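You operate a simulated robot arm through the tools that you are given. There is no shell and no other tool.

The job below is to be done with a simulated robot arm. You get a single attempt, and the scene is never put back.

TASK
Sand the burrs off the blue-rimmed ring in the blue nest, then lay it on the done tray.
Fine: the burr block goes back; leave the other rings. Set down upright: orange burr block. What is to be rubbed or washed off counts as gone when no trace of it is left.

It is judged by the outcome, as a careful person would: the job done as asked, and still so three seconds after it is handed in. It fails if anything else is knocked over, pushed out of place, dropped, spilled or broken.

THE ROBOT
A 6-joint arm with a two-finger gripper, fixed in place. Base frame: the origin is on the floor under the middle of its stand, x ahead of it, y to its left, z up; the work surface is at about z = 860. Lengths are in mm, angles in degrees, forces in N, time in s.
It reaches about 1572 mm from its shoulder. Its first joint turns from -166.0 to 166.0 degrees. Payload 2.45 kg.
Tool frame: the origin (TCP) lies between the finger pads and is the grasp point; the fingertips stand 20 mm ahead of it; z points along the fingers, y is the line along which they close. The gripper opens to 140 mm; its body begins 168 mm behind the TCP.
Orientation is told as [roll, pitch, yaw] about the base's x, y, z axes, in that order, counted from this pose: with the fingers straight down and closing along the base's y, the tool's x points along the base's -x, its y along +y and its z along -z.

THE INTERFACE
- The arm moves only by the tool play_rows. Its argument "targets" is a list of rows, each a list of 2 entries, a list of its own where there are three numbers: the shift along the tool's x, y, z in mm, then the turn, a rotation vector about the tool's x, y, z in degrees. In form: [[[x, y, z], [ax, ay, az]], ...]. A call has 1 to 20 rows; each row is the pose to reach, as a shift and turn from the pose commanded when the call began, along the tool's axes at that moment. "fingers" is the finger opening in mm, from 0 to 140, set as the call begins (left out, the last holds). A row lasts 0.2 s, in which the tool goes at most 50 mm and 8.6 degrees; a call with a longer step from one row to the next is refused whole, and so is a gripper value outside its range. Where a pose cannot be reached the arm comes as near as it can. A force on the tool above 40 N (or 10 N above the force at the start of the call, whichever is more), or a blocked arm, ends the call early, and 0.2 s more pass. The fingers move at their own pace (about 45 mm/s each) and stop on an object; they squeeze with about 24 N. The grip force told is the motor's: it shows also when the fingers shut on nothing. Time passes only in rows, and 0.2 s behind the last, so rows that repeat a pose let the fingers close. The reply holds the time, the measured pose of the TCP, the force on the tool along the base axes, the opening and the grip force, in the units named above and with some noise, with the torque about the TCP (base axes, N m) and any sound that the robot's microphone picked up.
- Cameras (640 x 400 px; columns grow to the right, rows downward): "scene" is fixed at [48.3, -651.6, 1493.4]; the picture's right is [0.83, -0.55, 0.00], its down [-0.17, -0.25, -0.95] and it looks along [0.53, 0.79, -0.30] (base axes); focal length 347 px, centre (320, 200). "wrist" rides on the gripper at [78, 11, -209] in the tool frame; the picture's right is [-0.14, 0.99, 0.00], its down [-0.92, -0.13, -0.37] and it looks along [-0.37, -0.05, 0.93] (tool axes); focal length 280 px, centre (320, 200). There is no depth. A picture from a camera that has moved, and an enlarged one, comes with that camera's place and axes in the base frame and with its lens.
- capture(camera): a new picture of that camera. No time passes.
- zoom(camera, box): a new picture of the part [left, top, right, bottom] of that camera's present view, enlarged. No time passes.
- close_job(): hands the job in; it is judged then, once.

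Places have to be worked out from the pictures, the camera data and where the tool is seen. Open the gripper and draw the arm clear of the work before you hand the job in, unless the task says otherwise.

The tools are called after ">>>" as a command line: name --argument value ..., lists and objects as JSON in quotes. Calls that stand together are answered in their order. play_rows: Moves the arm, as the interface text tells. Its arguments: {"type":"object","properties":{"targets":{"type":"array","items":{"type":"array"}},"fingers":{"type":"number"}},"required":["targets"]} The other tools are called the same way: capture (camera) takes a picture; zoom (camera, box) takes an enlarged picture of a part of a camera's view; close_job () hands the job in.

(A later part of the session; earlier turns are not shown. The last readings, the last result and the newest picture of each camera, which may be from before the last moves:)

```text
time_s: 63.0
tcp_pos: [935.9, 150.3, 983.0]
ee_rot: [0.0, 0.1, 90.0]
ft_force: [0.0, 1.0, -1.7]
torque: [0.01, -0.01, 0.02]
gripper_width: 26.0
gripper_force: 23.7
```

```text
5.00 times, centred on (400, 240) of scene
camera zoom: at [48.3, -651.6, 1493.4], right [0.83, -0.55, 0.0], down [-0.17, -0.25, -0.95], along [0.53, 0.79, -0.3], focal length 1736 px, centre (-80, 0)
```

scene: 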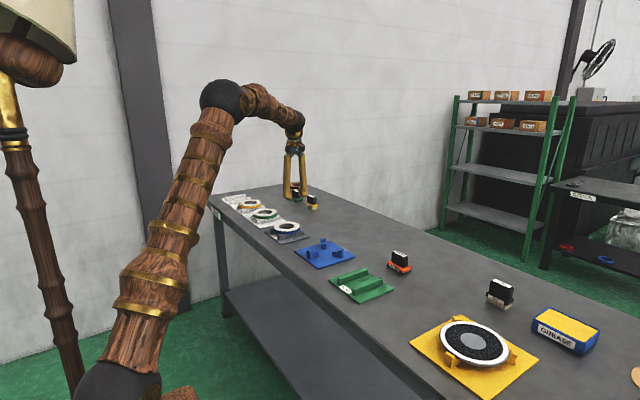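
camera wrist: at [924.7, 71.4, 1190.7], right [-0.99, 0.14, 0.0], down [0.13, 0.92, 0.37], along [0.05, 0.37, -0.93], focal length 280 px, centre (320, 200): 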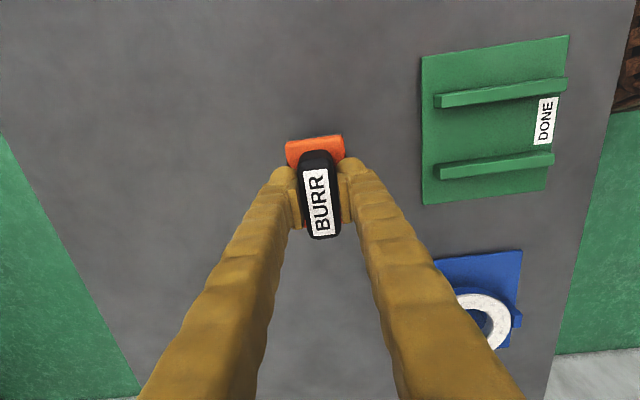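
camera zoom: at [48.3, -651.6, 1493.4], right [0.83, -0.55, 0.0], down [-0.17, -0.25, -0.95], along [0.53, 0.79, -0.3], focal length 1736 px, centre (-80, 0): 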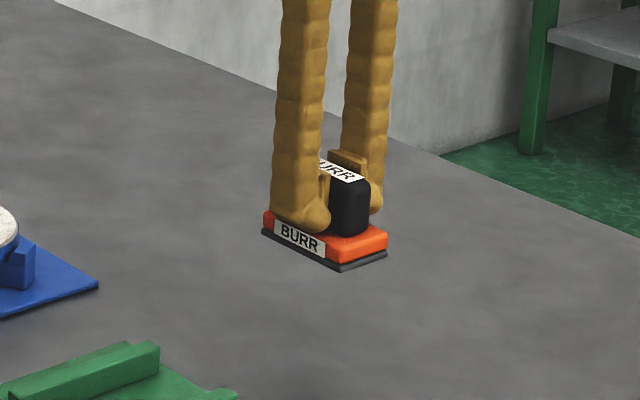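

Block is firmly held (≈2 N). I carry it over to above the +x side of the ring.

>>> play_rows --targets '[[[-8, 4, 0], [0, 0, 0]], [[-25, 12, 0], [0, 0, 0]], [[-50, 24, 0], [0, 0, 0]], [[-80, 38, 0], [0, 0, 0]], [[-112, 53, 0], [0, 0, 0]], [[-144, 68.5, 0], [0, 0, 0]], [[-175, 83, 0], [0, 0, 0]], [[-203, 96.5, 0], [0, 0, 0]], [[-226, 107.5, 0], [0, 0, 0]], [[-242, 115, 0], [0, 0, 0]], [[-249.9, 118.8, 0], [0, 0, 0]], [[-249.9, 118.8, 0], [0, 0, 0]], [[-249.9, 118.8, 10], [0, 0, 0]], [[-249.9, 118.8, 20], [0, 0, 0]], [[-249.9, 118.8, 28], [0, 0, 0]], [[-249.9, 118.8, 32], [0, 0, 0]], [[-249.9, 118.8, 32], [0, 0, 0]]]'

>>> capture --camera "wrist"

>>> zoom --camera "scene" --box '[300, 215, 370, 270]'

```text
time_s: 66.6
tcp_pos: [816.7, 400.5, 949.9]
ee_rot: [0.0, 0.1, 90.1]
ft_force: [-0.8, -0.7, -0.8]
torque: [0.01, 0.01, 0.03]
gripper_width: 26.1
gripper_force: 23.9
```

```text
taken
camera wrist: at [805.8, 322.1, 1157.7], right [-0.99, 0.14, 0.0], down [0.13, 0.92, 0.37], along [0.05, 0.37, -0.93], focal length 280 px, centre (320, 200)
```

wrist: 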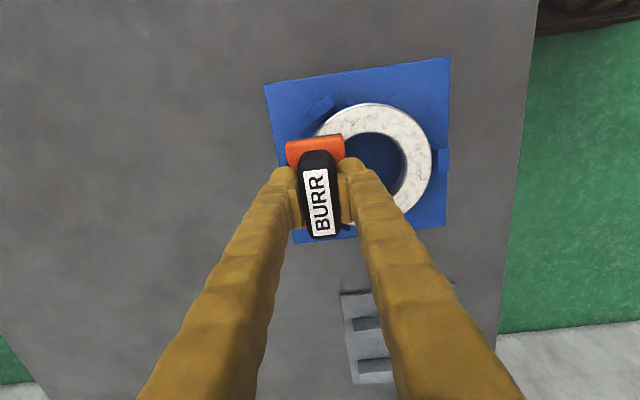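

```text
7.27 times, centred on (335, 242) of scene
camera zoom: at [48.3, -651.6, 1493.4], right [0.83, -0.55, 0.0], down [-0.17, -0.25, -0.95], along [0.53, 0.79, -0.3], focal length 2526 px, centre (211, -109)
```

zoom: 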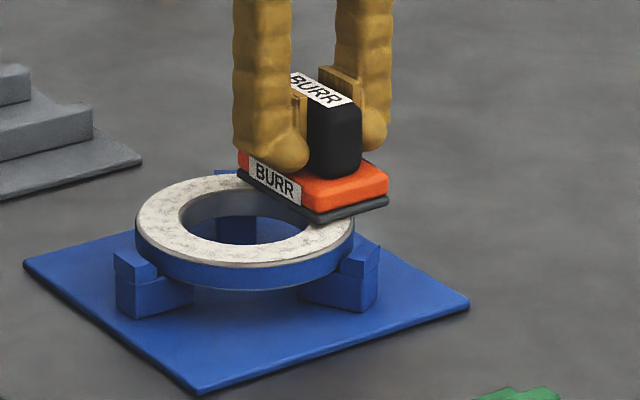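

The block hangs about 10 mm above the ring's +x band. I lower slowly to find contact.

>>> play_rows --targets '[[[0, 0, 1.5], [0, 0, 0]], [[0, 0, 3], [0, 0, 0]], [[0, 0, 4.5], [0, 0, 0]], [[0, 0, 6], [0, 0, 0]], [[0, 0, 7], [0, 0, 0]], [[0, 0, 8], [0, 0, 0]], [[0, 0, 8], [0, 0, 0]]]'

>>> zoom --camera "scene" --box '[300, 225, 360, 265]'

```text
time_s: 68.2
tcp_pos: [817.6, 399.5, 944.2]
ee_rot: [-0.1, -0.1, 90.0]
ft_force: [-2.3, 1.1, 33.6]
torque: [0.01, 0.17, -0.02]
gripper_width: 25.9
gripper_force: 24.0
```

```text
10.00 times, centred on (330, 245) of scene
camera zoom: at [48.3, -651.6, 1493.4], right [0.83, -0.55, 0.0], down [-0.17, -0.25, -0.95], along [0.53, 0.79, -0.3], focal length 3473 px, centre (220, -250)
```

zoom: 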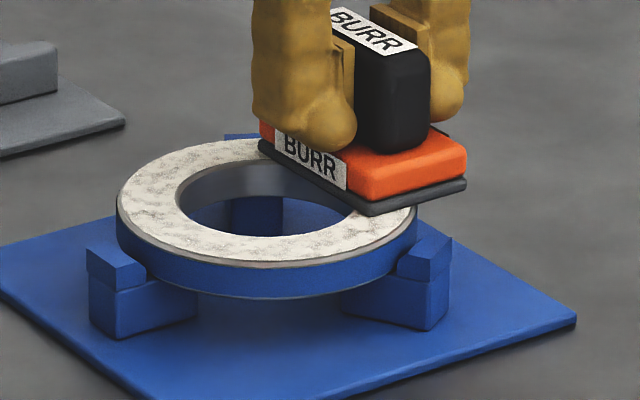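

Contact at about TCP 944.3 (33 N at the commanded depth, too much). I ease up 1 mm to roughly 12 N and start rubbing along a half circle over the band.

>>> play_rows --targets '[[[0, 0, -1.0], [0, 0, 0]], [[-8, 0.7, -1.0], [0, 0, 0]], [[-16.07, 2.83, -1.0], [0, 0, 0]], [[-30.21, 11.0, -1.0], [0, 0, 0]], [[-40.7, 23.5, -1.0], [0, 0, 0]], [[-46.29, 38.84, -1.0], [0, 0, 0]], [[-46.29, 55.16, -1.0], [0, 0, 0]], [[-40.7, 70.5, -1.0], [0, 0, 0]], [[-30.21, 83.0, -1.0], [0, 0, 0]], [[-16.07, 91.17, -1.0], [0, 0, 0]], [[0, 94, -1.0], [0, 0, 0]]]'

>>> capture --camera "wrist"

>>> zoom --camera "scene" --box '[295, 220, 365, 270]'

```text
time_s: 70.6
tcp_pos: [721.6, 399.3, 943.1]
ee_rot: [0.0, 0.0, 90.1]
ft_force: [0.2, -0.3, -1.5]
torque: [0.01, 0.01, -0.03]
gripper_width: 26.1
gripper_force: 23.8
```

```text
taken
camera wrist: at [711.4, 321.5, 1151.8], right [-0.99, 0.14, 0.0], down [0.13, 0.92, 0.37], along [0.05, 0.37, -0.93], focal length 280 px, centre (320, 200)
```

wrist: 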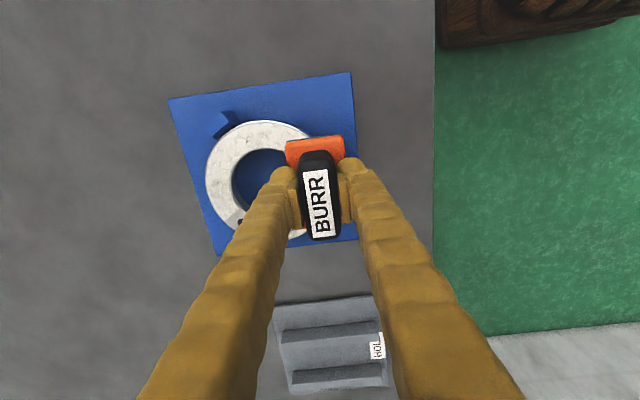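

```text
8.00 times, centred on (330, 245) of scene
camera zoom: at [48.3, -651.6, 1493.4], right [0.83, -0.55, 0.0], down [-0.17, -0.25, -0.95], along [0.53, 0.79, -0.3], focal length 2778 px, centre (240, -160)
```

zoom: 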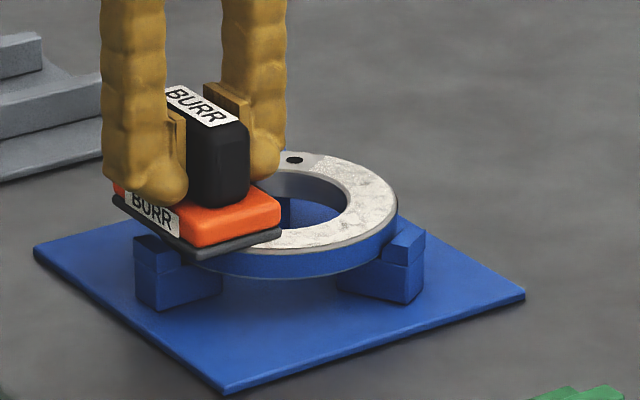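

Part of the face is already clean (a dark hole is revealed), but at this −x side there is no contact (−1.5 N). I lower in small steps to find the surface here.

>>> play_rows --targets '[[[0, 0, 0.4], [0, 0, 0]], [[0, 0, 0.8], [0, 0, 0]], [[0, 0, 0.8], [0, 0, 0]]]'

>>> zoom --camera "wrist" --box '[190, 100, 350, 260]'

>>> zoom --camera "scene" --box '[305, 230, 355, 265]'

```text
time_s: 71.4
tcp_pos: [722.6, 399.7, 943.3]
ee_rot: [-0.1, 0.0, 90.1]
ft_force: [-6.3, -1.0, 16.7]
torque: [-0.07, 0.12, -0.01]
gripper_width: 26.1
gripper_force: 24.0
```

```text
2.50 times, centred on (270, 180) of wrist
camera zoom: at [711.9, 321.5, 1151.5], right [-0.99, 0.14, 0.0], down [0.13, 0.92, 0.37], along [0.05, 0.37, -0.93], focal length 701 px, centre (445, 250)
```

zoom: 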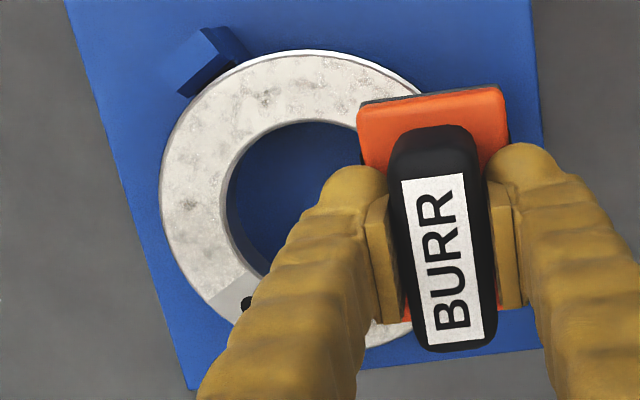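

```text
11.43 times, centred on (330, 248) of scene
camera zoom: at [48.3, -651.6, 1493.4], right [0.83, -0.55, 0.0], down [-0.17, -0.25, -0.95], along [0.53, 0.79, -0.3], focal length 3969 px, centre (206, -343)
```

zoom: 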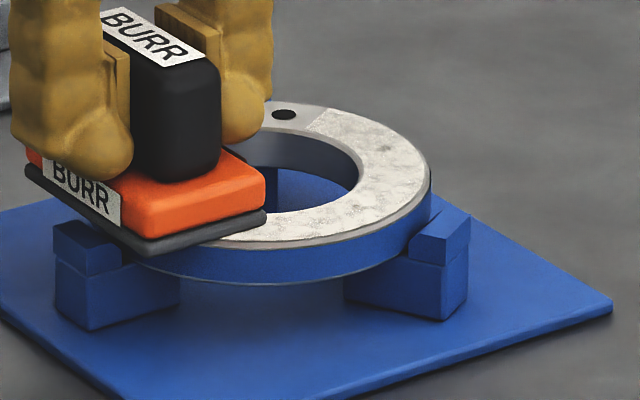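

Contact restored (~17 N) and the cleaned sector is clearly visible. I run a full lap around the ring with a slight height ramp so the pressure stays even.

>>> play_rows --targets '[[[16.07, -2.83, -0.02], [0, 0, 0]], [[30.21, -11.0, -0.08], [0, 0, 0]], [[40.7, -23.5, -0.18], [0, 0, 0]], [[46.29, -38.84, -0.29], [0, 0, 0]], [[46.29, -55.16, -0.41], [0, 0, 0]], [[40.7, -70.5, -0.53], [0, 0, 0]], [[30.21, -83.0, -0.62], [0, 0, 0]], [[16.07, -91.17, -0.68], [0, 0, 0]], [[0, -94, -0.7], [0, 0, 0]], [[-16.07, -91.17, -0.68], [0, 0, 0]], [[-30.21, -83.0, -0.62], [0, 0, 0]], [[-40.7, -70.5, -0.53], [0, 0, 0]], [[-46.29, -55.16, -0.41], [0, 0, 0]], [[-46.29, -38.84, -0.29], [0, 0, 0]], [[-40.7, -23.5, -0.18], [0, 0, 0]], [[-30.21, -11.0, -0.08], [0, 0, 0]], [[-16.07, -2.83, -0.02], [0, 0, 0]], [[0, 0, 0], [0, 0, 0]]]'

>>> zoom --camera "wrist" --box '[190, 100, 350, 260]'

>>> zoom --camera "scene" --box '[305, 230, 355, 265]'

```text
time_s: 75.2
tcp_pos: [723.4, 399.4, 944.2]
ee_rot: [-0.1, -0.1, 89.9]
ft_force: [0.3, 2.9, 8.6]
torque: [0.21, -0.02, -0.04]
gripper_width: 25.8
gripper_force: 23.8
```

```text
2.50 times, centred on (270, 180) of wrist
camera zoom: at [712.2, 321.1, 1151.5], right [-0.99, 0.14, 0.0], down [0.13, 0.92, 0.37], along [0.05, 0.37, -0.93], focal length 701 px, centre (445, 250)
```

zoom: 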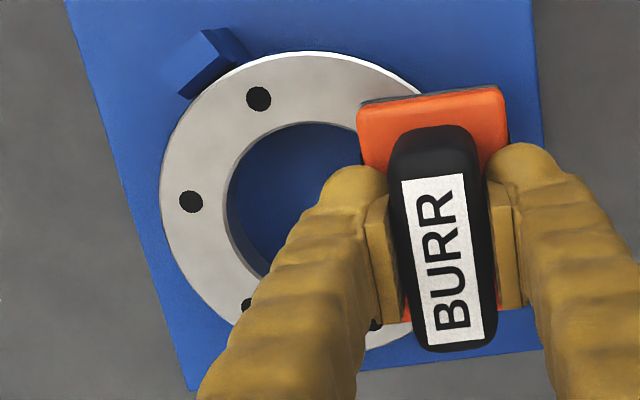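

```text
11.43 times, centred on (330, 248) of scene
camera zoom: at [48.3, -651.6, 1493.4], right [0.83, -0.55, 0.0], down [-0.17, -0.25, -0.95], along [0.53, 0.79, -0.3], focal length 3969 px, centre (206, -343)
```

zoom: 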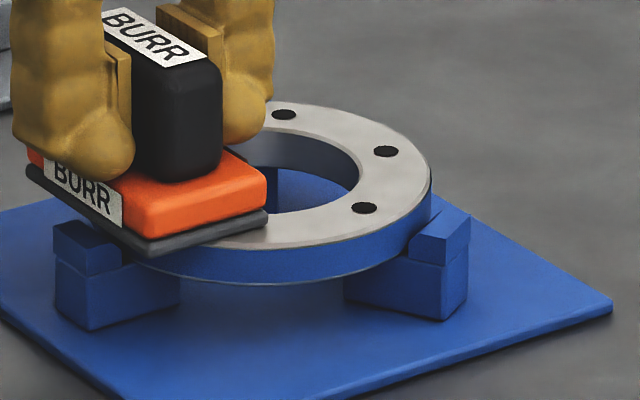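

Excellent: the visible face is clean metal with bolt holes. I do one more lap in the opposite direction to cover the part under the block and any remaining traces.

>>> play_rows --targets '[[[-16.07, -2.83, 0.15], [0, 0, 0]], [[-30.21, -11.0, 0.1], [0, 0, 0]], [[-40.7, -23.5, 0.0], [0, 0, 0]], [[-46.29, -38.84, -0.1], [0, 0, 0]], [[-46.29, -55.16, -0.2], [0, 0, 0]], [[-40.7, -70.5, -0.33], [0, 0, 0]], [[-30.21, -83.0, -0.42], [0, 0, 0]], [[-16.07, -91.17, -0.48], [0, 0, 0]], [[0, -94, -0.5], [0, 0, 0]], [[16.07, -91.17, -0.48], [0, 0, 0]], [[30.21, -83.0, -0.42], [0, 0, 0]], [[40.7, -70.5, -0.33], [0, 0, 0]], [[46.29, -55.16, -0.2], [0, 0, 0]], [[46.29, -38.84, -0.1], [0, 0, 0]], [[40.7, -23.5, 0.0], [0, 0, 0]], [[30.21, -11.0, 0.1], [0, 0, 0]], [[16.07, -2.83, 0.15], [0, 0, 0]], [[0, 0, 0.15], [0, 0, 0]], [[-16.07, -2.83, 0.15], [0, 0, 0]], [[-30.21, -11.0, 0.1], [0, 0, 0]]]'

>>> zoom --camera "wrist" --box '[190, 80, 370, 260]'

>>> zoom --camera "scene" --box '[305, 230, 355, 265]'

```text
time_s: 78.2
tcp_pos: [763.5, 353.2, 945.0]
ee_rot: [-0.2, -0.2, 89.8]
ft_force: [-1.6, 1.7, 6.3]
torque: [0.05, 0.18, 0.01]
gripper_width: 26.2
gripper_force: 24.0
stopped in row 15: the force on the tool passed its limit at 43 N (the readings are from after the stop); the commanded pose is now the measured one
```

```text
2.22 times, centred on (280, 170) of wrist
camera zoom: at [753.1, 274.8, 1151.3], right [-0.99, 0.14, 0.0], down [0.13, 0.92, 0.37], along [0.05, 0.37, -0.93], focal length 623 px, centre (409, 267)
```

zoom: 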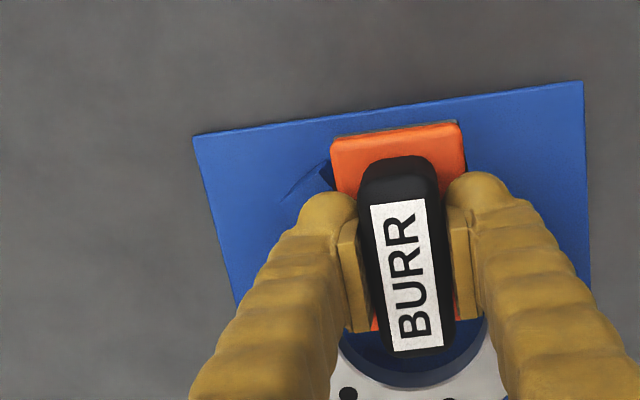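

```text
11.43 times, centred on (330, 248) of scene
camera zoom: at [48.3, -651.6, 1493.4], right [0.83, -0.55, 0.0], down [-0.17, -0.25, -0.95], along [0.53, 0.79, -0.3], focal length 3969 px, centre (206, -343)
```

zoom: 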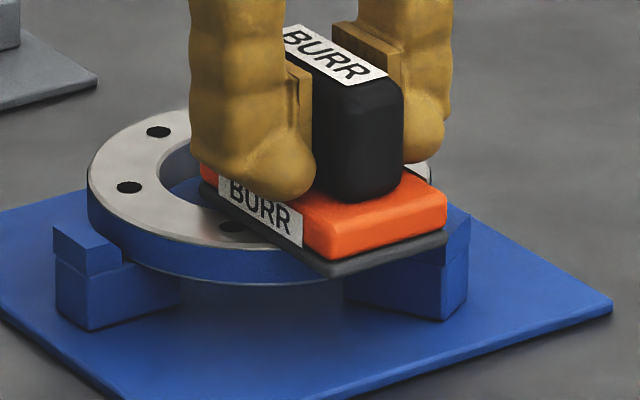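

The force limit tripped (43 N), stopping safely; the load is now only 6 N. I lift the block straight up and inspect the ring.

>>> play_rows --targets '[[[0, 0, -3], [0, 0, 0]], [[0, 0, -8], [0, 0, 0]], [[0, 0, -16], [0, 0, 0]], [[0, 0, -28], [0, 0, 0]], [[0, 0, -40], [0, 0, 0]], [[0, 0, -50], [0, 0, 0]], [[25, -10, -50], [0, 0, 0]], [[60, -25, -50], [0, 0, 0]], [[90, -35, -50], [0, 0, 0]], [[90, -35, -50], [0, 0, 0]]]'

>>> capture --camera "wrist"

>>> zoom --camera "scene" --box '[305, 230, 355, 265]'

>>> zoom --camera "scene" --box '[300, 200, 420, 290]'

```text
time_s: 80.4
tcp_pos: [799.7, 262.6, 991.4]
ee_rot: [-0.3, -0.1, 90.0]
ft_force: [-0.6, 0.4, -0.9]
torque: [-0.02, -0.01, -0.01]
gripper_width: 25.6
gripper_force: 23.7
```

```text
taken
camera wrist: at [788.8, 185.8, 1199.6], right [-0.99, 0.14, 0.0], down [0.13, 0.92, 0.37], along [0.05, 0.37, -0.93], focal length 280 px, centre (320, 200)
```

wrist: 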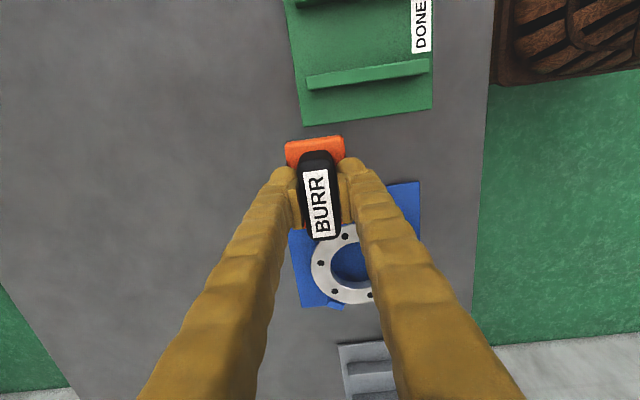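

```text
11.43 times, centred on (330, 248) of scene
camera zoom: at [48.3, -651.6, 1493.4], right [0.83, -0.55, 0.0], down [-0.17, -0.25, -0.95], along [0.53, 0.79, -0.3], focal length 3969 px, centre (206, -343)
```

zoom: 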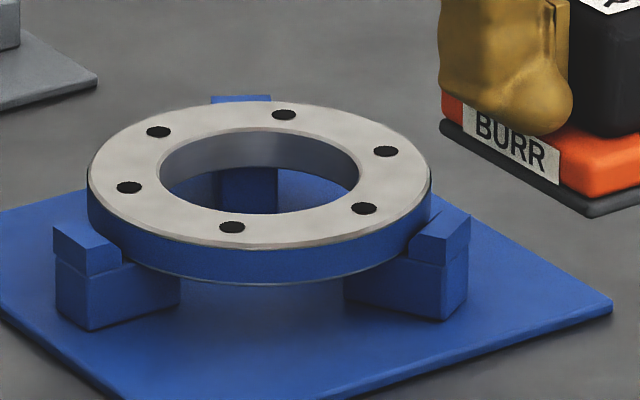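

```text
4.44 times, centred on (360, 245) of scene
camera zoom: at [48.3, -651.6, 1493.4], right [0.83, -0.55, 0.0], down [-0.17, -0.25, -0.95], along [0.53, 0.79, -0.3], focal length 1543 px, centre (142, 0)
```

zoom: 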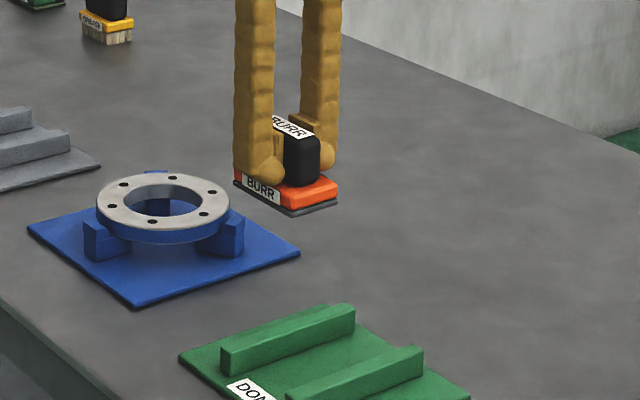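

The top face looks clean with six bolt holes and no mottling. I zoom in tighter to check for any last trace.

>>> zoom --camera "scene" --box '[308, 234, 332, 254]'

>>> zoom --camera "scene" --box '[320, 234, 344, 254]'

>>> zoom --camera "wrist" --box '[290, 210, 390, 320]'

```text
16.00 times, centred on (320, 244) of scene
camera zoom: at [48.3, -651.6, 1493.4], right [0.83, -0.55, 0.0], down [-0.17, -0.25, -0.95], along [0.53, 0.79, -0.3], focal length 5556 px, centre (320, -504)
```

zoom: 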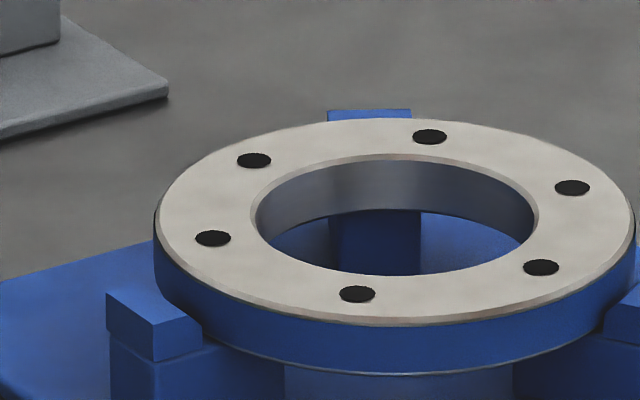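

```text
16.00 times, centred on (332, 244) of scene
camera zoom: at [48.3, -651.6, 1493.4], right [0.83, -0.55, 0.0], down [-0.17, -0.25, -0.95], along [0.53, 0.79, -0.3], focal length 5556 px, centre (128, -504)
```

zoom: 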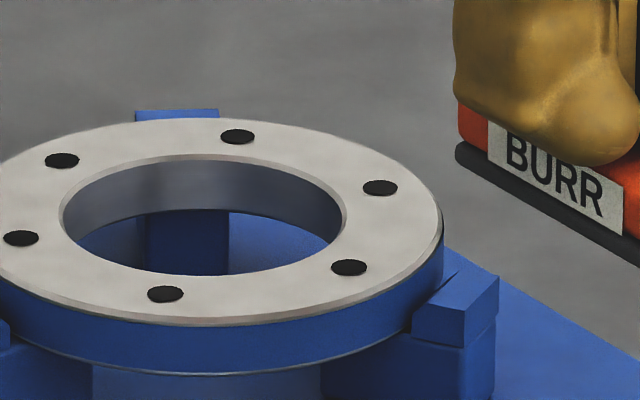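

```text
3.64 times, centred on (340, 265) of wrist
camera zoom: at [788.8, 185.8, 1199.6], right [-0.99, 0.14, 0.0], down [0.13, 0.92, 0.37], along [0.05, 0.37, -0.93], focal length 1020 px, centre (247, -36)
```

zoom: 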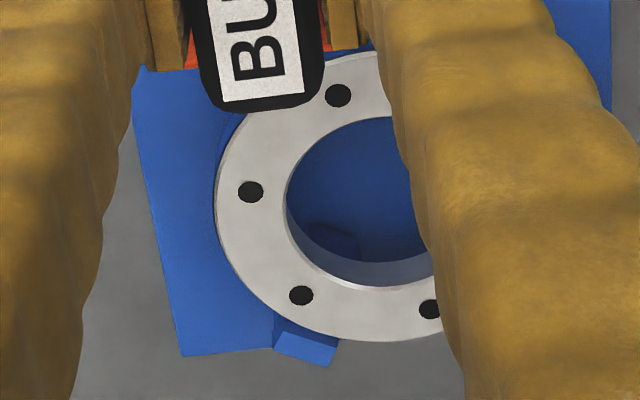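

No trace remains on the face. Now I carry the burr block back to above its home spot.

>>> play_rows --targets '[[[5, -6, 0], [0, 0, 0]], [[18, -21, 0], [0, 0, 0]], [[36, -43, 0], [0, 0, 0]], [[56, -67, 0], [0, 0, 0]], [[76, -91, 0], [0, 0, 0]], [[94, -112, 0], [0, 0, 0]], [[107, -128, 0], [0, 0, 0]], [[113.6, -135.8, 0], [0, 0, 0]], [[113.6, -135.8, 0], [0, 0, 0]], [[113.6, -135.8, 0], [0, 0, 0]]]'

>>> capture --camera "wrist"

>>> zoom --camera "scene" --box '[360, 200, 440, 280]'

```text
time_s: 82.6
tcp_pos: [935.1, 148.0, 994.1]
ee_rot: [-0.2, -0.1, 89.9]
ft_force: [0.5, 0.4, -0.8]
torque: [-0.02, 0.0, 0.0]
gripper_width: 26.0
gripper_force: 24.1
```

```text
taken
camera wrist: at [924.2, 70.4, 1200.8], right [-0.99, 0.14, 0.0], down [0.13, 0.92, 0.37], along [0.05, 0.37, -0.93], focal length 280 px, centre (320, 200)
```

wrist: 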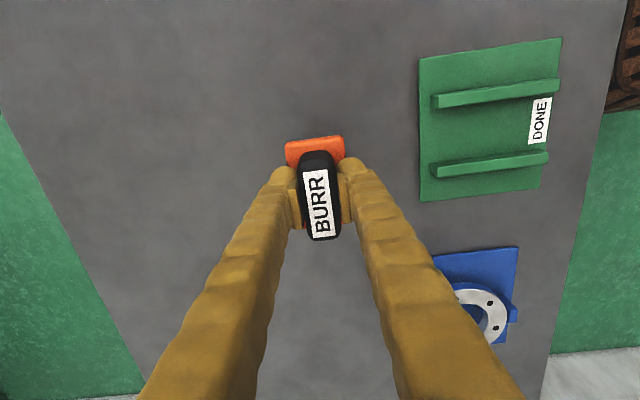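

```text
5.00 times, centred on (400, 240) of scene
camera zoom: at [48.3, -651.6, 1493.4], right [0.83, -0.55, 0.0], down [-0.17, -0.25, -0.95], along [0.53, 0.79, -0.3], focal length 1736 px, centre (-80, 0)
```

zoom: 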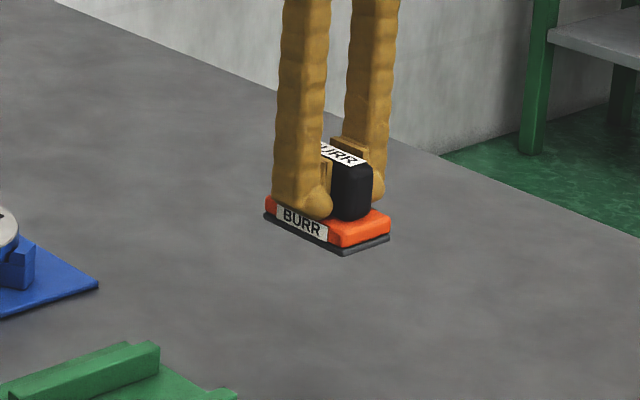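

Over the home spot with the block level. I descend most of the way, then more slowly to touch down.

>>> play_rows --targets '[[[-1.1, -0.3, 15], [0, 0, 0]], [[-1.1, -0.3, 35], [0, 0, 0]], [[-1.1, -0.3, 55], [0, 0, 0]], [[-1.1, -0.3, 70], [0, 0, 0]], [[-1.1, -0.3, 78], [0, 0, 0]], [[-1.1, -0.3, 82], [0, 0, 0]], [[-1.1, -0.3, 82], [0, 0, 0]]]'

>>> zoom --camera "scene" --box '[370, 235, 430, 280]'

>>> capture --camera "wrist"

```text
time_s: 84.2
tcp_pos: [934.8, 150.8, 911.2]
ee_rot: [-0.3, -0.1, 89.9]
ft_force: [0.0, -0.2, -1.8]
torque: [-0.02, 0.02, 0.01]
gripper_width: 25.8
gripper_force: 24.0
```

```text
8.89 times, centred on (400, 258) of scene
camera zoom: at [48.3, -651.6, 1493.4], right [0.83, -0.55, 0.0], down [-0.17, -0.25, -0.95], along [0.53, 0.79, -0.3], focal length 3087 px, centre (-391, -311)
```

zoom: 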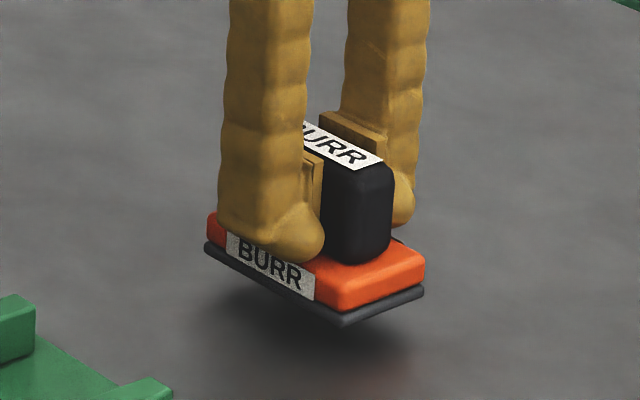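

```text
taken
camera wrist: at [924.1, 72.8, 1119.1], right [-0.99, 0.14, 0.0], down [0.13, 0.92, 0.37], along [0.05, 0.37, -0.93], focal length 280 px, centre (320, 200)
```

wrist: 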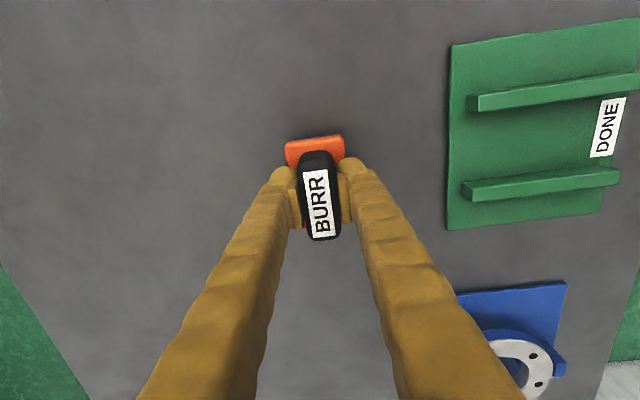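

About 10 mm above the table and right over the original outline. I lower slowly until it touches.

>>> play_rows --targets '[[[0, 0, 2], [0, 0, 0]], [[0, 0, 4], [0, 0, 0]], [[0, 0, 6], [0, 0, 0]], [[0, 0, 7.5], [0, 0, 0]], [[0, 0, 8.5], [0, 0, 0]], [[0, 0, 8.5], [0, 0, 0]]]'

>>> zoom --camera "scene" --box '[370, 235, 430, 280]'

```text
time_s: 85.6
tcp_pos: [935.3, 151.2, 903.4]
ee_rot: [-0.2, -0.1, 89.9]
ft_force: [0.0, -0.2, -1.6]
torque: [-0.02, 0.0, 0.0]
gripper_width: 25.9
gripper_force: 24.5
```

```text
8.89 times, centred on (400, 258) of scene
camera zoom: at [48.3, -651.6, 1493.4], right [0.83, -0.55, 0.0], down [-0.17, -0.25, -0.95], along [0.53, 0.79, -0.3], focal length 3087 px, centre (-391, -311)
```

zoom: 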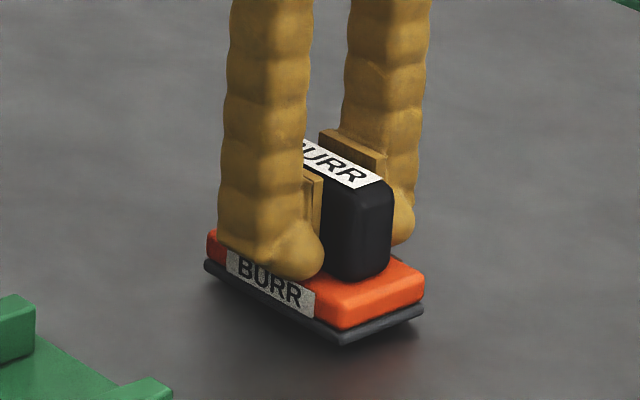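

Not touching yet; about 2–3 mm remain. I continue in half-millimetre steps.

>>> play_rows --targets '[[[0, 0, 0.6], [0, 0, 0]], [[0, 0, 1.2], [0, 0, 0]], [[0, 0, 1.6], [0, 0, 0]], [[0, 0, 1.6], [0, 0, 0]]]'

>>> zoom --camera "scene" --box '[370, 235, 430, 280]'

```text
time_s: 86.6
tcp_pos: [934.3, 149.7, 901.7]
ee_rot: [-0.2, -0.2, 89.9]
ft_force: [-0.2, 0.0, -0.7]
torque: [0.01, 0.04, 0.0]
gripper_width: 25.8
gripper_force: 23.7
```

```text
8.89 times, centred on (400, 258) of scene
camera zoom: at [48.3, -651.6, 1493.4], right [0.83, -0.55, 0.0], down [-0.17, -0.25, -0.95], along [0.53, 0.79, -0.3], focal length 3087 px, centre (-391, -311)
```

zoom: 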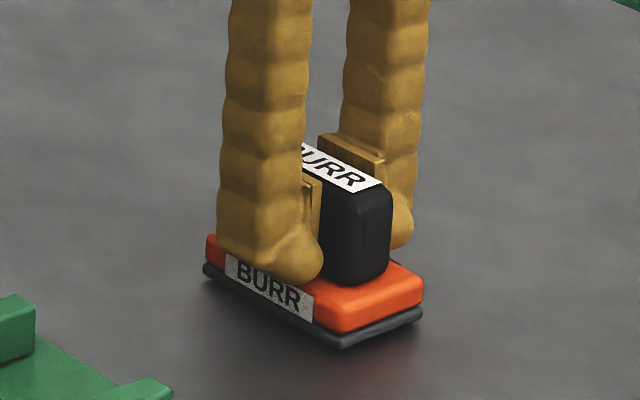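

Just about touching. Two more small steps until I feel the table.

>>> play_rows --targets '[[[0, 0, 0.4], [0, 0, 0]], [[0, 0, 0.8], [0, 0, 0]], [[0, 0, 0.8], [0, 0, 0]]]'

>>> zoom --camera "scene" --box '[370, 235, 430, 280]'

```text
time_s: 87.4
tcp_pos: [935.6, 149.2, 900.2]
ee_rot: [-0.2, -0.1, 89.9]
ft_force: [0.4, -0.4, -1.4]
torque: [0.0, -0.02, -0.04]
gripper_width: 26.1
gripper_force: 24.3
```

```text
8.89 times, centred on (400, 258) of scene
camera zoom: at [48.3, -651.6, 1493.4], right [0.83, -0.55, 0.0], down [-0.17, -0.25, -0.95], along [0.53, 0.79, -0.3], focal length 3087 px, centre (-391, -311)
```

zoom: 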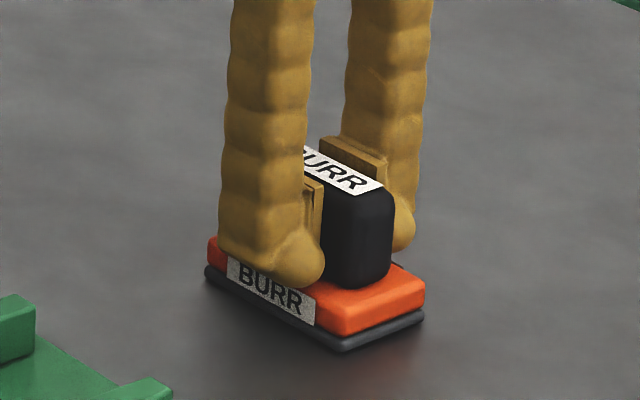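

The block slipped up slightly in the grip while sanding, so contact comes a little lower. Another 1 mm carefully.

>>> play_rows --targets '[[[0, 0, 0.3], [0, 0, 0]], [[0, 0, 0.6], [0, 0, 0]], [[0, 0, 0.6], [0, 0, 0]]]'

>>> zoom --camera "scene" --box '[370, 235, 430, 280]'

```text
time_s: 88.2
tcp_pos: [935.3, 150.1, 900.6]
ee_rot: [-0.2, -0.2, 90.0]
ft_force: [-0.6, -1.0, 5.2]
torque: [-0.23, 0.16, 0.0]
gripper_width: 25.9
gripper_force: 23.5
```

```text
8.89 times, centred on (400, 258) of scene
camera zoom: at [48.3, -651.6, 1493.4], right [0.83, -0.55, 0.0], down [-0.17, -0.25, -0.95], along [0.53, 0.79, -0.3], focal length 3087 px, centre (-391, -311)
```

zoom: 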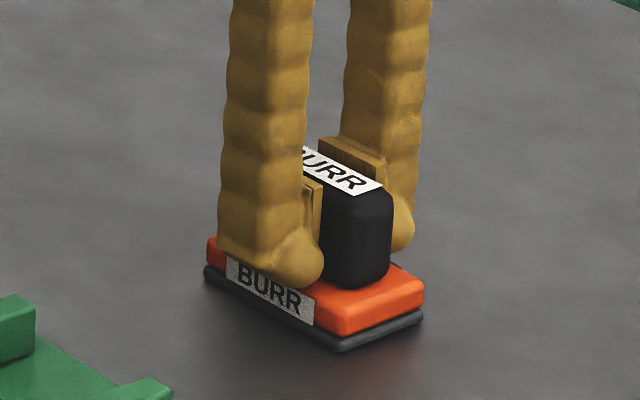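

It now rests on the table (5 N). I open the fingers and rise away from the block.

>>> play_rows --targets '[[[0, 0, 0], [0, 0, 0]], [[0, 0, 0], [0, 0, 0]], [[0, 0, 0], [0, 0, 0]], [[0, 0, 0], [0, 0, 0]]]' --fingers 60

>>> zoom --camera "scene" --box '[370, 235, 430, 280]'

>>> play_rows --targets '[[[0, 0, -8], [0, 0, 0]], [[0, 0, -20], [0, 0, 0]], [[0, 0, -40], [0, 0, 0]], [[0, 0, -65], [0, 0, 0]], [[0, 0, -90], [0, 0, 0]], [[0, 0, -100], [0, 0, 0]], [[0, 0, -100], [0, 0, 0]]]'

>>> capture --camera "wrist"

>>> zoom --camera "scene" --box '[370, 240, 430, 280]'

```text
time_s: 89.2
tcp_pos: [936.0, 150.8, 899.2]
ee_rot: [-0.2, 0.0, 90.0]
ft_force: [-0.2, -0.4, 0.5]
torque: [-0.01, 0.0, -0.03]
gripper_width: 60.1
gripper_force: 0.1
```

```text
8.89 times, centred on (400, 258) of scene
camera zoom: at [48.3, -651.6, 1493.4], right [0.83, -0.55, 0.0], down [-0.17, -0.25, -0.95], along [0.53, 0.79, -0.3], focal length 3087 px, centre (-391, -311)
```

zoom: 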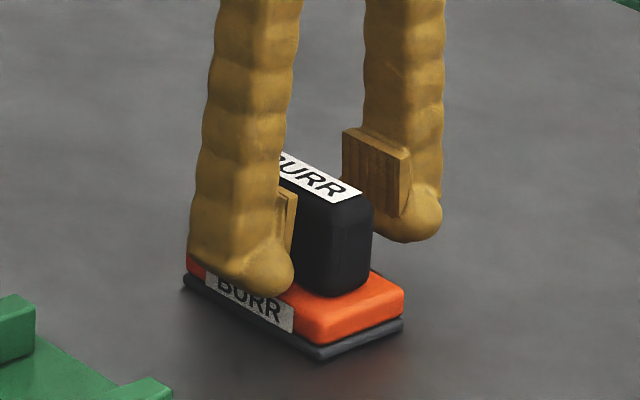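

```text
time_s: 90.8
tcp_pos: [936.5, 150.2, 1000.2]
ee_rot: [-0.1, -0.2, 89.9]
ft_force: [0.5, 0.4, -0.5]
torque: [0.03, -0.01, 0.0]
gripper_width: 60.2
gripper_force: 0.0
```

```text
taken
camera wrist: at [924.3, 73.1, 1208.0], right [-0.99, 0.14, 0.0], down [0.13, 0.92, 0.37], along [0.05, 0.37, -0.93], focal length 280 px, centre (320, 200)
```

wrist: 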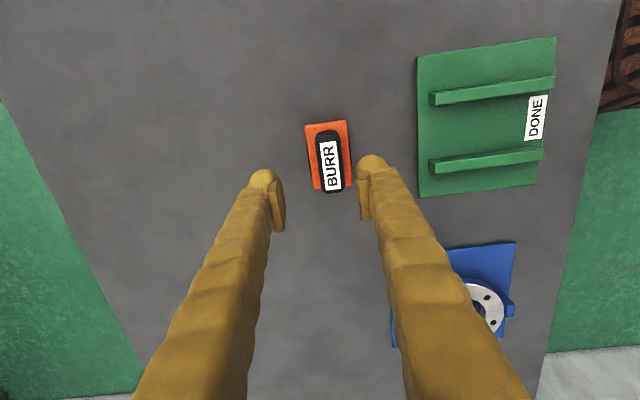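

```text
10.00 times, centred on (400, 260) of scene
camera zoom: at [48.3, -651.6, 1493.4], right [0.83, -0.55, 0.0], down [-0.17, -0.25, -0.95], along [0.53, 0.79, -0.3], focal length 3473 px, centre (-480, -400)
```

zoom: 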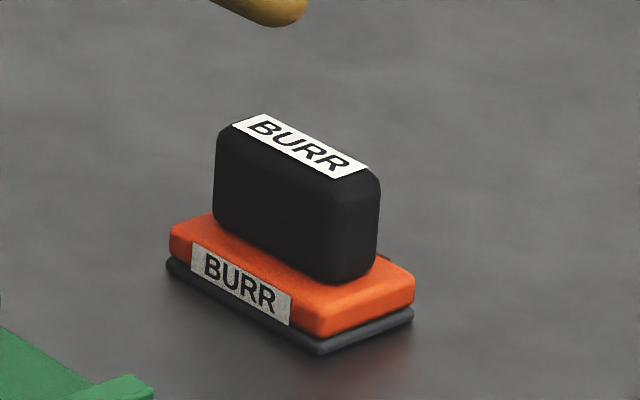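

The block stands upright but was dragged about 9 mm toward −x as the fingers opened (a fingertip rubbed the base). I measure it so I can put it exactly back.

>>> zoom --camera "wrist" --box '[240, 80, 400, 220]'

```text
2.86 times, centred on (320, 150) of wrist
camera zoom: at [924.3, 73.1, 1208.0], right [-0.99, 0.14, 0.0], down [0.13, 0.92, 0.37], along [0.05, 0.37, -0.93], focal length 801 px, centre (320, 343)
```

zoom: 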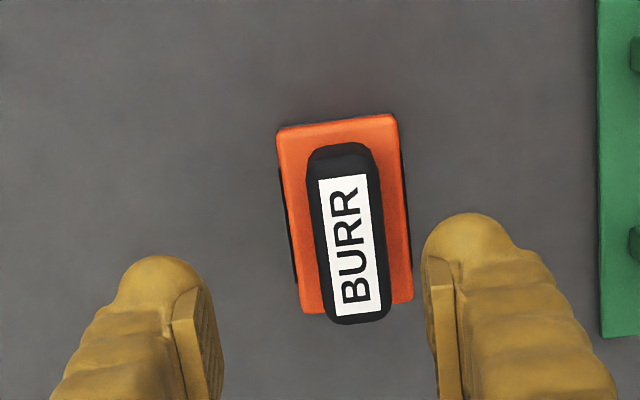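

The block is now centred near (925, 147). I re-grip it a bit higher on the handle, well clear of the base, to set it back precisely.

>>> play_rows --targets '[[[2.5, 10.6, 15], [0, 0, 0]], [[2.5, 10.6, 40], [0, 0, 0]], [[2.5, 10.6, 65], [0, 0, 0]], [[2.5, 10.6, 82], [0, 0, 0]], [[2.5, 10.6, 90], [0, 0, 0]], [[2.5, 10.6, 93], [0, 0, 0]], [[2.5, 10.6, 93], [0, 0, 0]]]'

>>> capture --camera "wrist"

>>> zoom --camera "scene" --box '[370, 235, 430, 280]'

```text
time_s: 92.4
tcp_pos: [924.5, 148.3, 907.7]
ee_rot: [-0.2, 0.0, 90.1]
ft_force: [0.8, -0.2, -0.3]
torque: [0.03, 0.01, -0.04]
gripper_width: 60.0
gripper_force: 0.0
```

```text
taken
camera wrist: at [913.7, 70.4, 1114.4], right [-0.99, 0.14, 0.0], down [0.13, 0.92, 0.37], along [0.05, 0.37, -0.93], focal length 280 px, centre (320, 200)
```

wrist: 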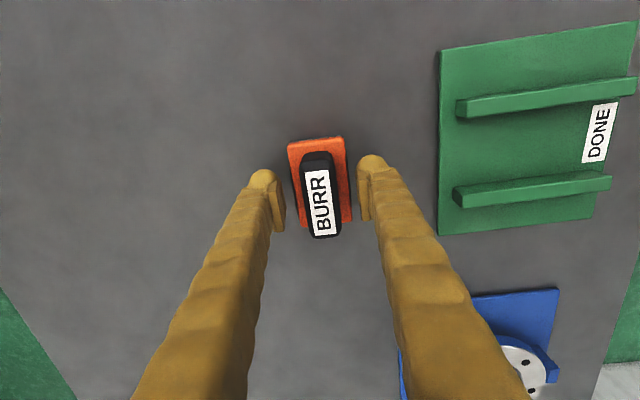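

```text
8.89 times, centred on (400, 258) of scene
camera zoom: at [48.3, -651.6, 1493.4], right [0.83, -0.55, 0.0], down [-0.17, -0.25, -0.95], along [0.53, 0.79, -0.3], focal length 3087 px, centre (-391, -311)
```

zoom: 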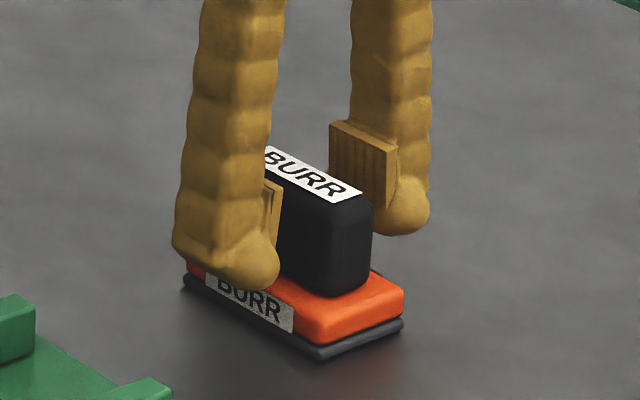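

Handle is centred between the pads. I close, lift 4 mm, shift it +10.5 mm in x and +2 mm in y.

>>> play_rows --targets '[[[0, 0, 0], [0, 0, 0]], [[0, 0, 0], [0, 0, 0]], [[0, 0, 0], [0, 0, 0]], [[0, 0, 0], [0, 0, 0]], [[0, 0, -2], [0, 0, 0]], [[0, 0, -5], [0, 0, 0]], [[-0.7, -3.5, -5], [0, 0, 0]], [[-1.4, -7, -5], [0, 0, 0]], [[-2, -10.5, -5], [0, 0, 0]], [[-2, -10.5, -5], [0, 0, 0]]]' --fingers 5

>>> zoom --camera "scene" --box '[370, 235, 430, 280]'

```text
time_s: 94.6
tcp_pos: [935.0, 149.8, 911.6]
ee_rot: [-0.2, -0.2, 90.0]
ft_force: [-0.1, 0.3, -0.9]
torque: [0.04, 0.01, 0.02]
gripper_width: 25.9
gripper_force: 23.8
```

```text
8.89 times, centred on (400, 258) of scene
camera zoom: at [48.3, -651.6, 1493.4], right [0.83, -0.55, 0.0], down [-0.17, -0.25, -0.95], along [0.53, 0.79, -0.3], focal length 3087 px, centre (-391, -311)
```

zoom: 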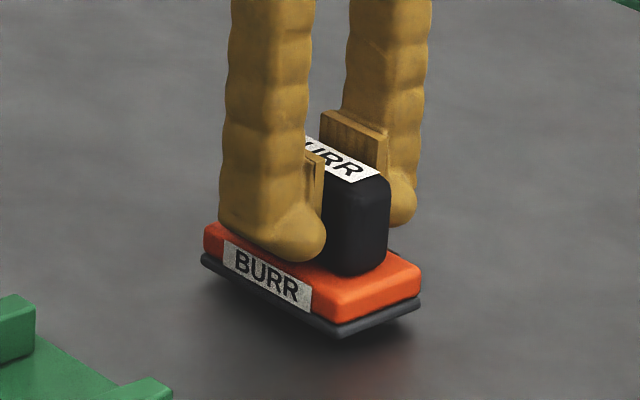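

Lifted and shifted back. I lower it gently until it touches.

>>> play_rows --targets '[[[0, -1, 1.5], [0, 0, 0]], [[0, -1, 3], [0, 0, 0]], [[0, -1, 4], [0, 0, 0]], [[0, -1, 4.6], [0, 0, 0]], [[0, -1, 4.6], [0, 0, 0]]]'

>>> zoom --camera "scene" --box '[370, 235, 430, 280]'

```text
time_s: 95.8
tcp_pos: [936.3, 150.1, 907.4]
ee_rot: [-0.2, -0.1, 90.0]
ft_force: [-0.5, 0.4, -2.7]
torque: [-0.03, 0.0, 0.0]
gripper_width: 25.8
gripper_force: 24.1
```

```text
8.89 times, centred on (400, 258) of scene
camera zoom: at [48.3, -651.6, 1493.4], right [0.83, -0.55, 0.0], down [-0.17, -0.25, -0.95], along [0.53, 0.79, -0.3], focal length 3087 px, centre (-391, -311)
```

zoom: 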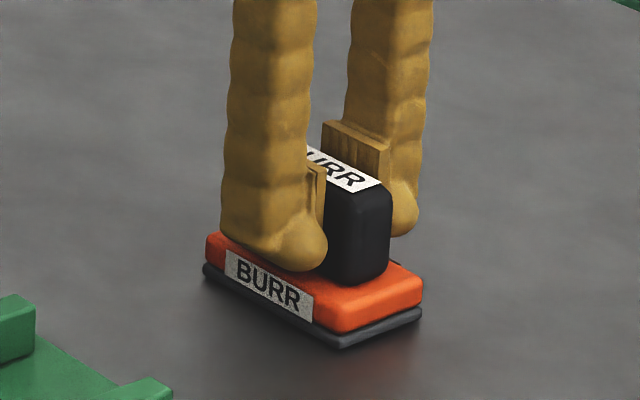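

Nearly down, with the outline matching the original. A few more half-millimetre steps until the table carries it.

>>> play_rows --targets '[[[0, 0, 0.4], [0, 0, 0]], [[0, 0, 0.8], [0, 0, 0]], [[0, 0, 0.8], [0, 0, 0]]]'

>>> zoom --camera "scene" --box '[370, 235, 430, 280]'

```text
time_s: 96.6
tcp_pos: [936.5, 149.5, 906.9]
ee_rot: [-0.2, -0.1, 90.0]
ft_force: [-2.8, 2.1, 9.2]
torque: [0.02, 0.05, 0.06]
gripper_width: 25.8
gripper_force: 23.6
```

```text
8.89 times, centred on (400, 258) of scene
camera zoom: at [48.3, -651.6, 1493.4], right [0.83, -0.55, 0.0], down [-0.17, -0.25, -0.95], along [0.53, 0.79, -0.3], focal length 3087 px, centre (-391, -311)
```

zoom: 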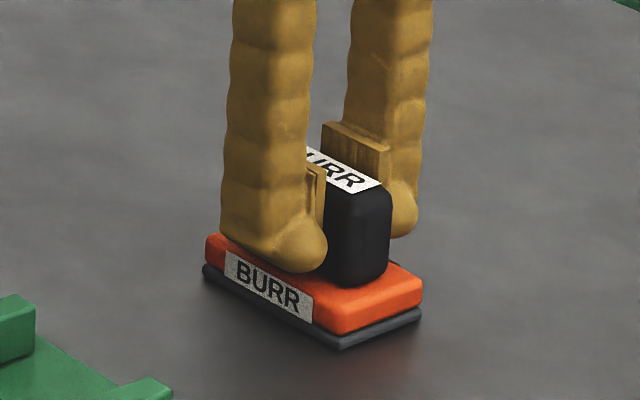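

It's on the table with 9 N; I relax the push by 0.4 mm and then open.

>>> play_rows --targets '[[[0, 0, -0.4], [0, 0, 0]], [[0, 0, -0.4], [0, 0, 0]]]'

>>> play_rows --targets '[[[0, 0, 0], [0, 0, 0]], [[0, 0, 0], [0, 0, 0]], [[0, 0, 0], [0, 0, 0]], [[0, 0, 0], [0, 0, 0]]]' --fingers 60

>>> zoom --camera "scene" --box '[370, 240, 430, 280]'

```text
time_s: 97.2
tcp_pos: [936.7, 149.5, 906.1]
ee_rot: [-0.3, 0.0, 89.9]
ft_force: [-0.7, 1.3, 3.3]
torque: [0.04, -0.03, 0.04]
gripper_width: 25.9
gripper_force: 24.2
```

```text
time_s: 98.2
tcp_pos: [936.8, 149.0, 906.3]
ee_rot: [-0.3, -0.2, 90.0]
ft_force: [-0.8, 0.3, 0.4]
torque: [0.0, 0.02, -0.01]
gripper_width: 60.0
gripper_force: 0.0
```

```text
10.00 times, centred on (400, 260) of scene
camera zoom: at [48.3, -651.6, 1493.4], right [0.83, -0.55, 0.0], down [-0.17, -0.25, -0.95], along [0.53, 0.79, -0.3], focal length 3473 px, centre (-480, -400)
```

zoom: 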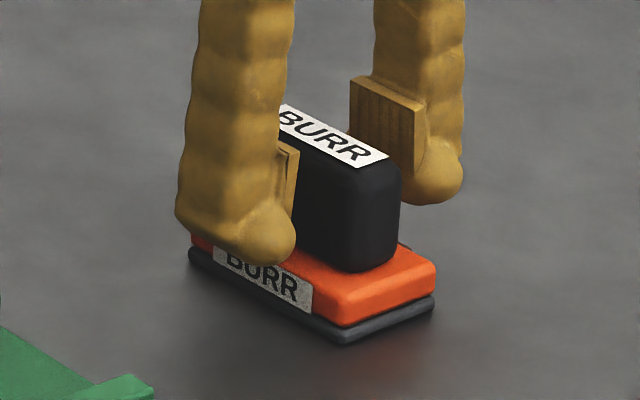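

The block is upright and back on its original spot. I rise and return to above the ring.

>>> play_rows --targets '[[[0, 0, -10], [0, 0, 0]], [[0, 0, -30], [0, 0, 0]], [[0, 0, -60], [0, 0, 0]], [[0, 0, -90], [0, 0, 0]], [[0, 0, -100], [0, 0, 0]], [[-25, 14, -100], [0, 0, 0]], [[-65, 36, -100], [0, 0, 0]], [[-107, 59, -100], [0, 0, 0]], [[-149, 82, -100], [0, 0, 0]], [[-190, 104, -100], [0, 0, 0]], [[-225, 123, -100], [0, 0, 0]], [[-250, 136.5, -100], [0, 0, 0]], [[-250, 136.5, -100], [0, 0, 0]], [[-250, 136.5, -100], [0, 0, 0]]]' --fingers 50

>>> capture --camera "wrist"

>>> zoom --camera "wrist" --box '[260, 60, 440, 220]'

>>> zoom --camera "scene" --box '[370, 240, 430, 280]'

```text
time_s: 101.2
tcp_pos: [797.6, 399.3, 1006.8]
ee_rot: [-0.2, 0.1, 89.9]
ft_force: [0.1, -0.6, -0.7]
torque: [-0.01, -0.01, -0.06]
gripper_width: 49.9
gripper_force: 0.2
```

```text
taken
camera wrist: at [786.1, 322.8, 1213.4], right [-0.99, 0.14, 0.0], down [0.13, 0.92, 0.37], along [0.05, 0.37, -0.93], focal length 280 px, centre (320, 200)
```

wrist: 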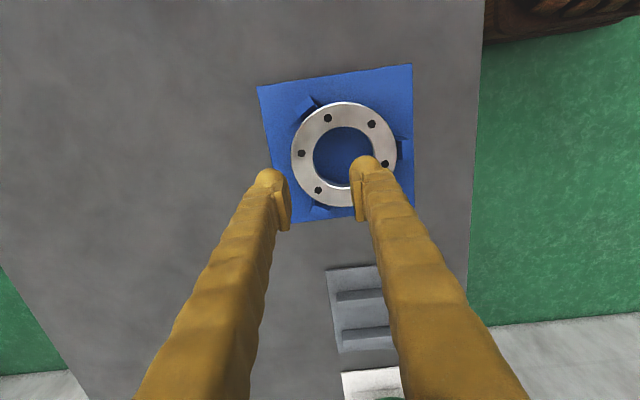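

```text
2.50 times, centred on (350, 140) of wrist
camera zoom: at [786.1, 322.8, 1213.4], right [-0.99, 0.14, 0.0], down [0.13, 0.92, 0.37], along [0.05, 0.37, -0.93], focal length 701 px, centre (245, 350)
```

zoom: 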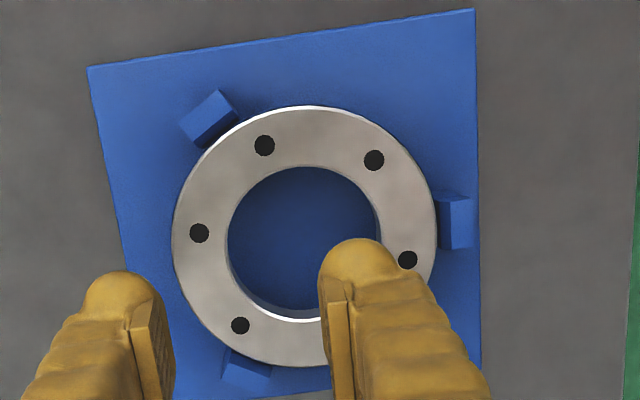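

```text
10.00 times, centred on (400, 260) of scene
camera zoom: at [48.3, -651.6, 1493.4], right [0.83, -0.55, 0.0], down [-0.17, -0.25, -0.95], along [0.53, 0.79, -0.3], focal length 3473 px, centre (-480, -400)
```

zoom: 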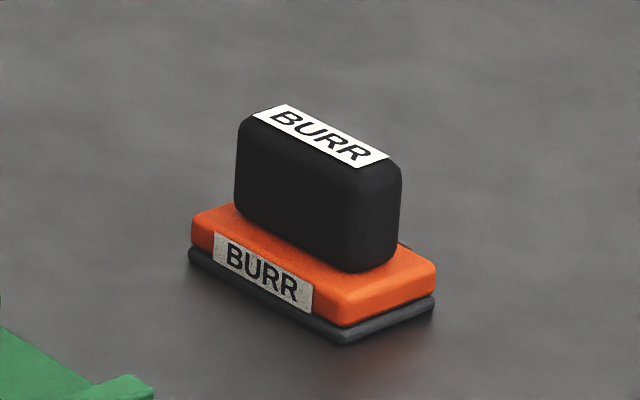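

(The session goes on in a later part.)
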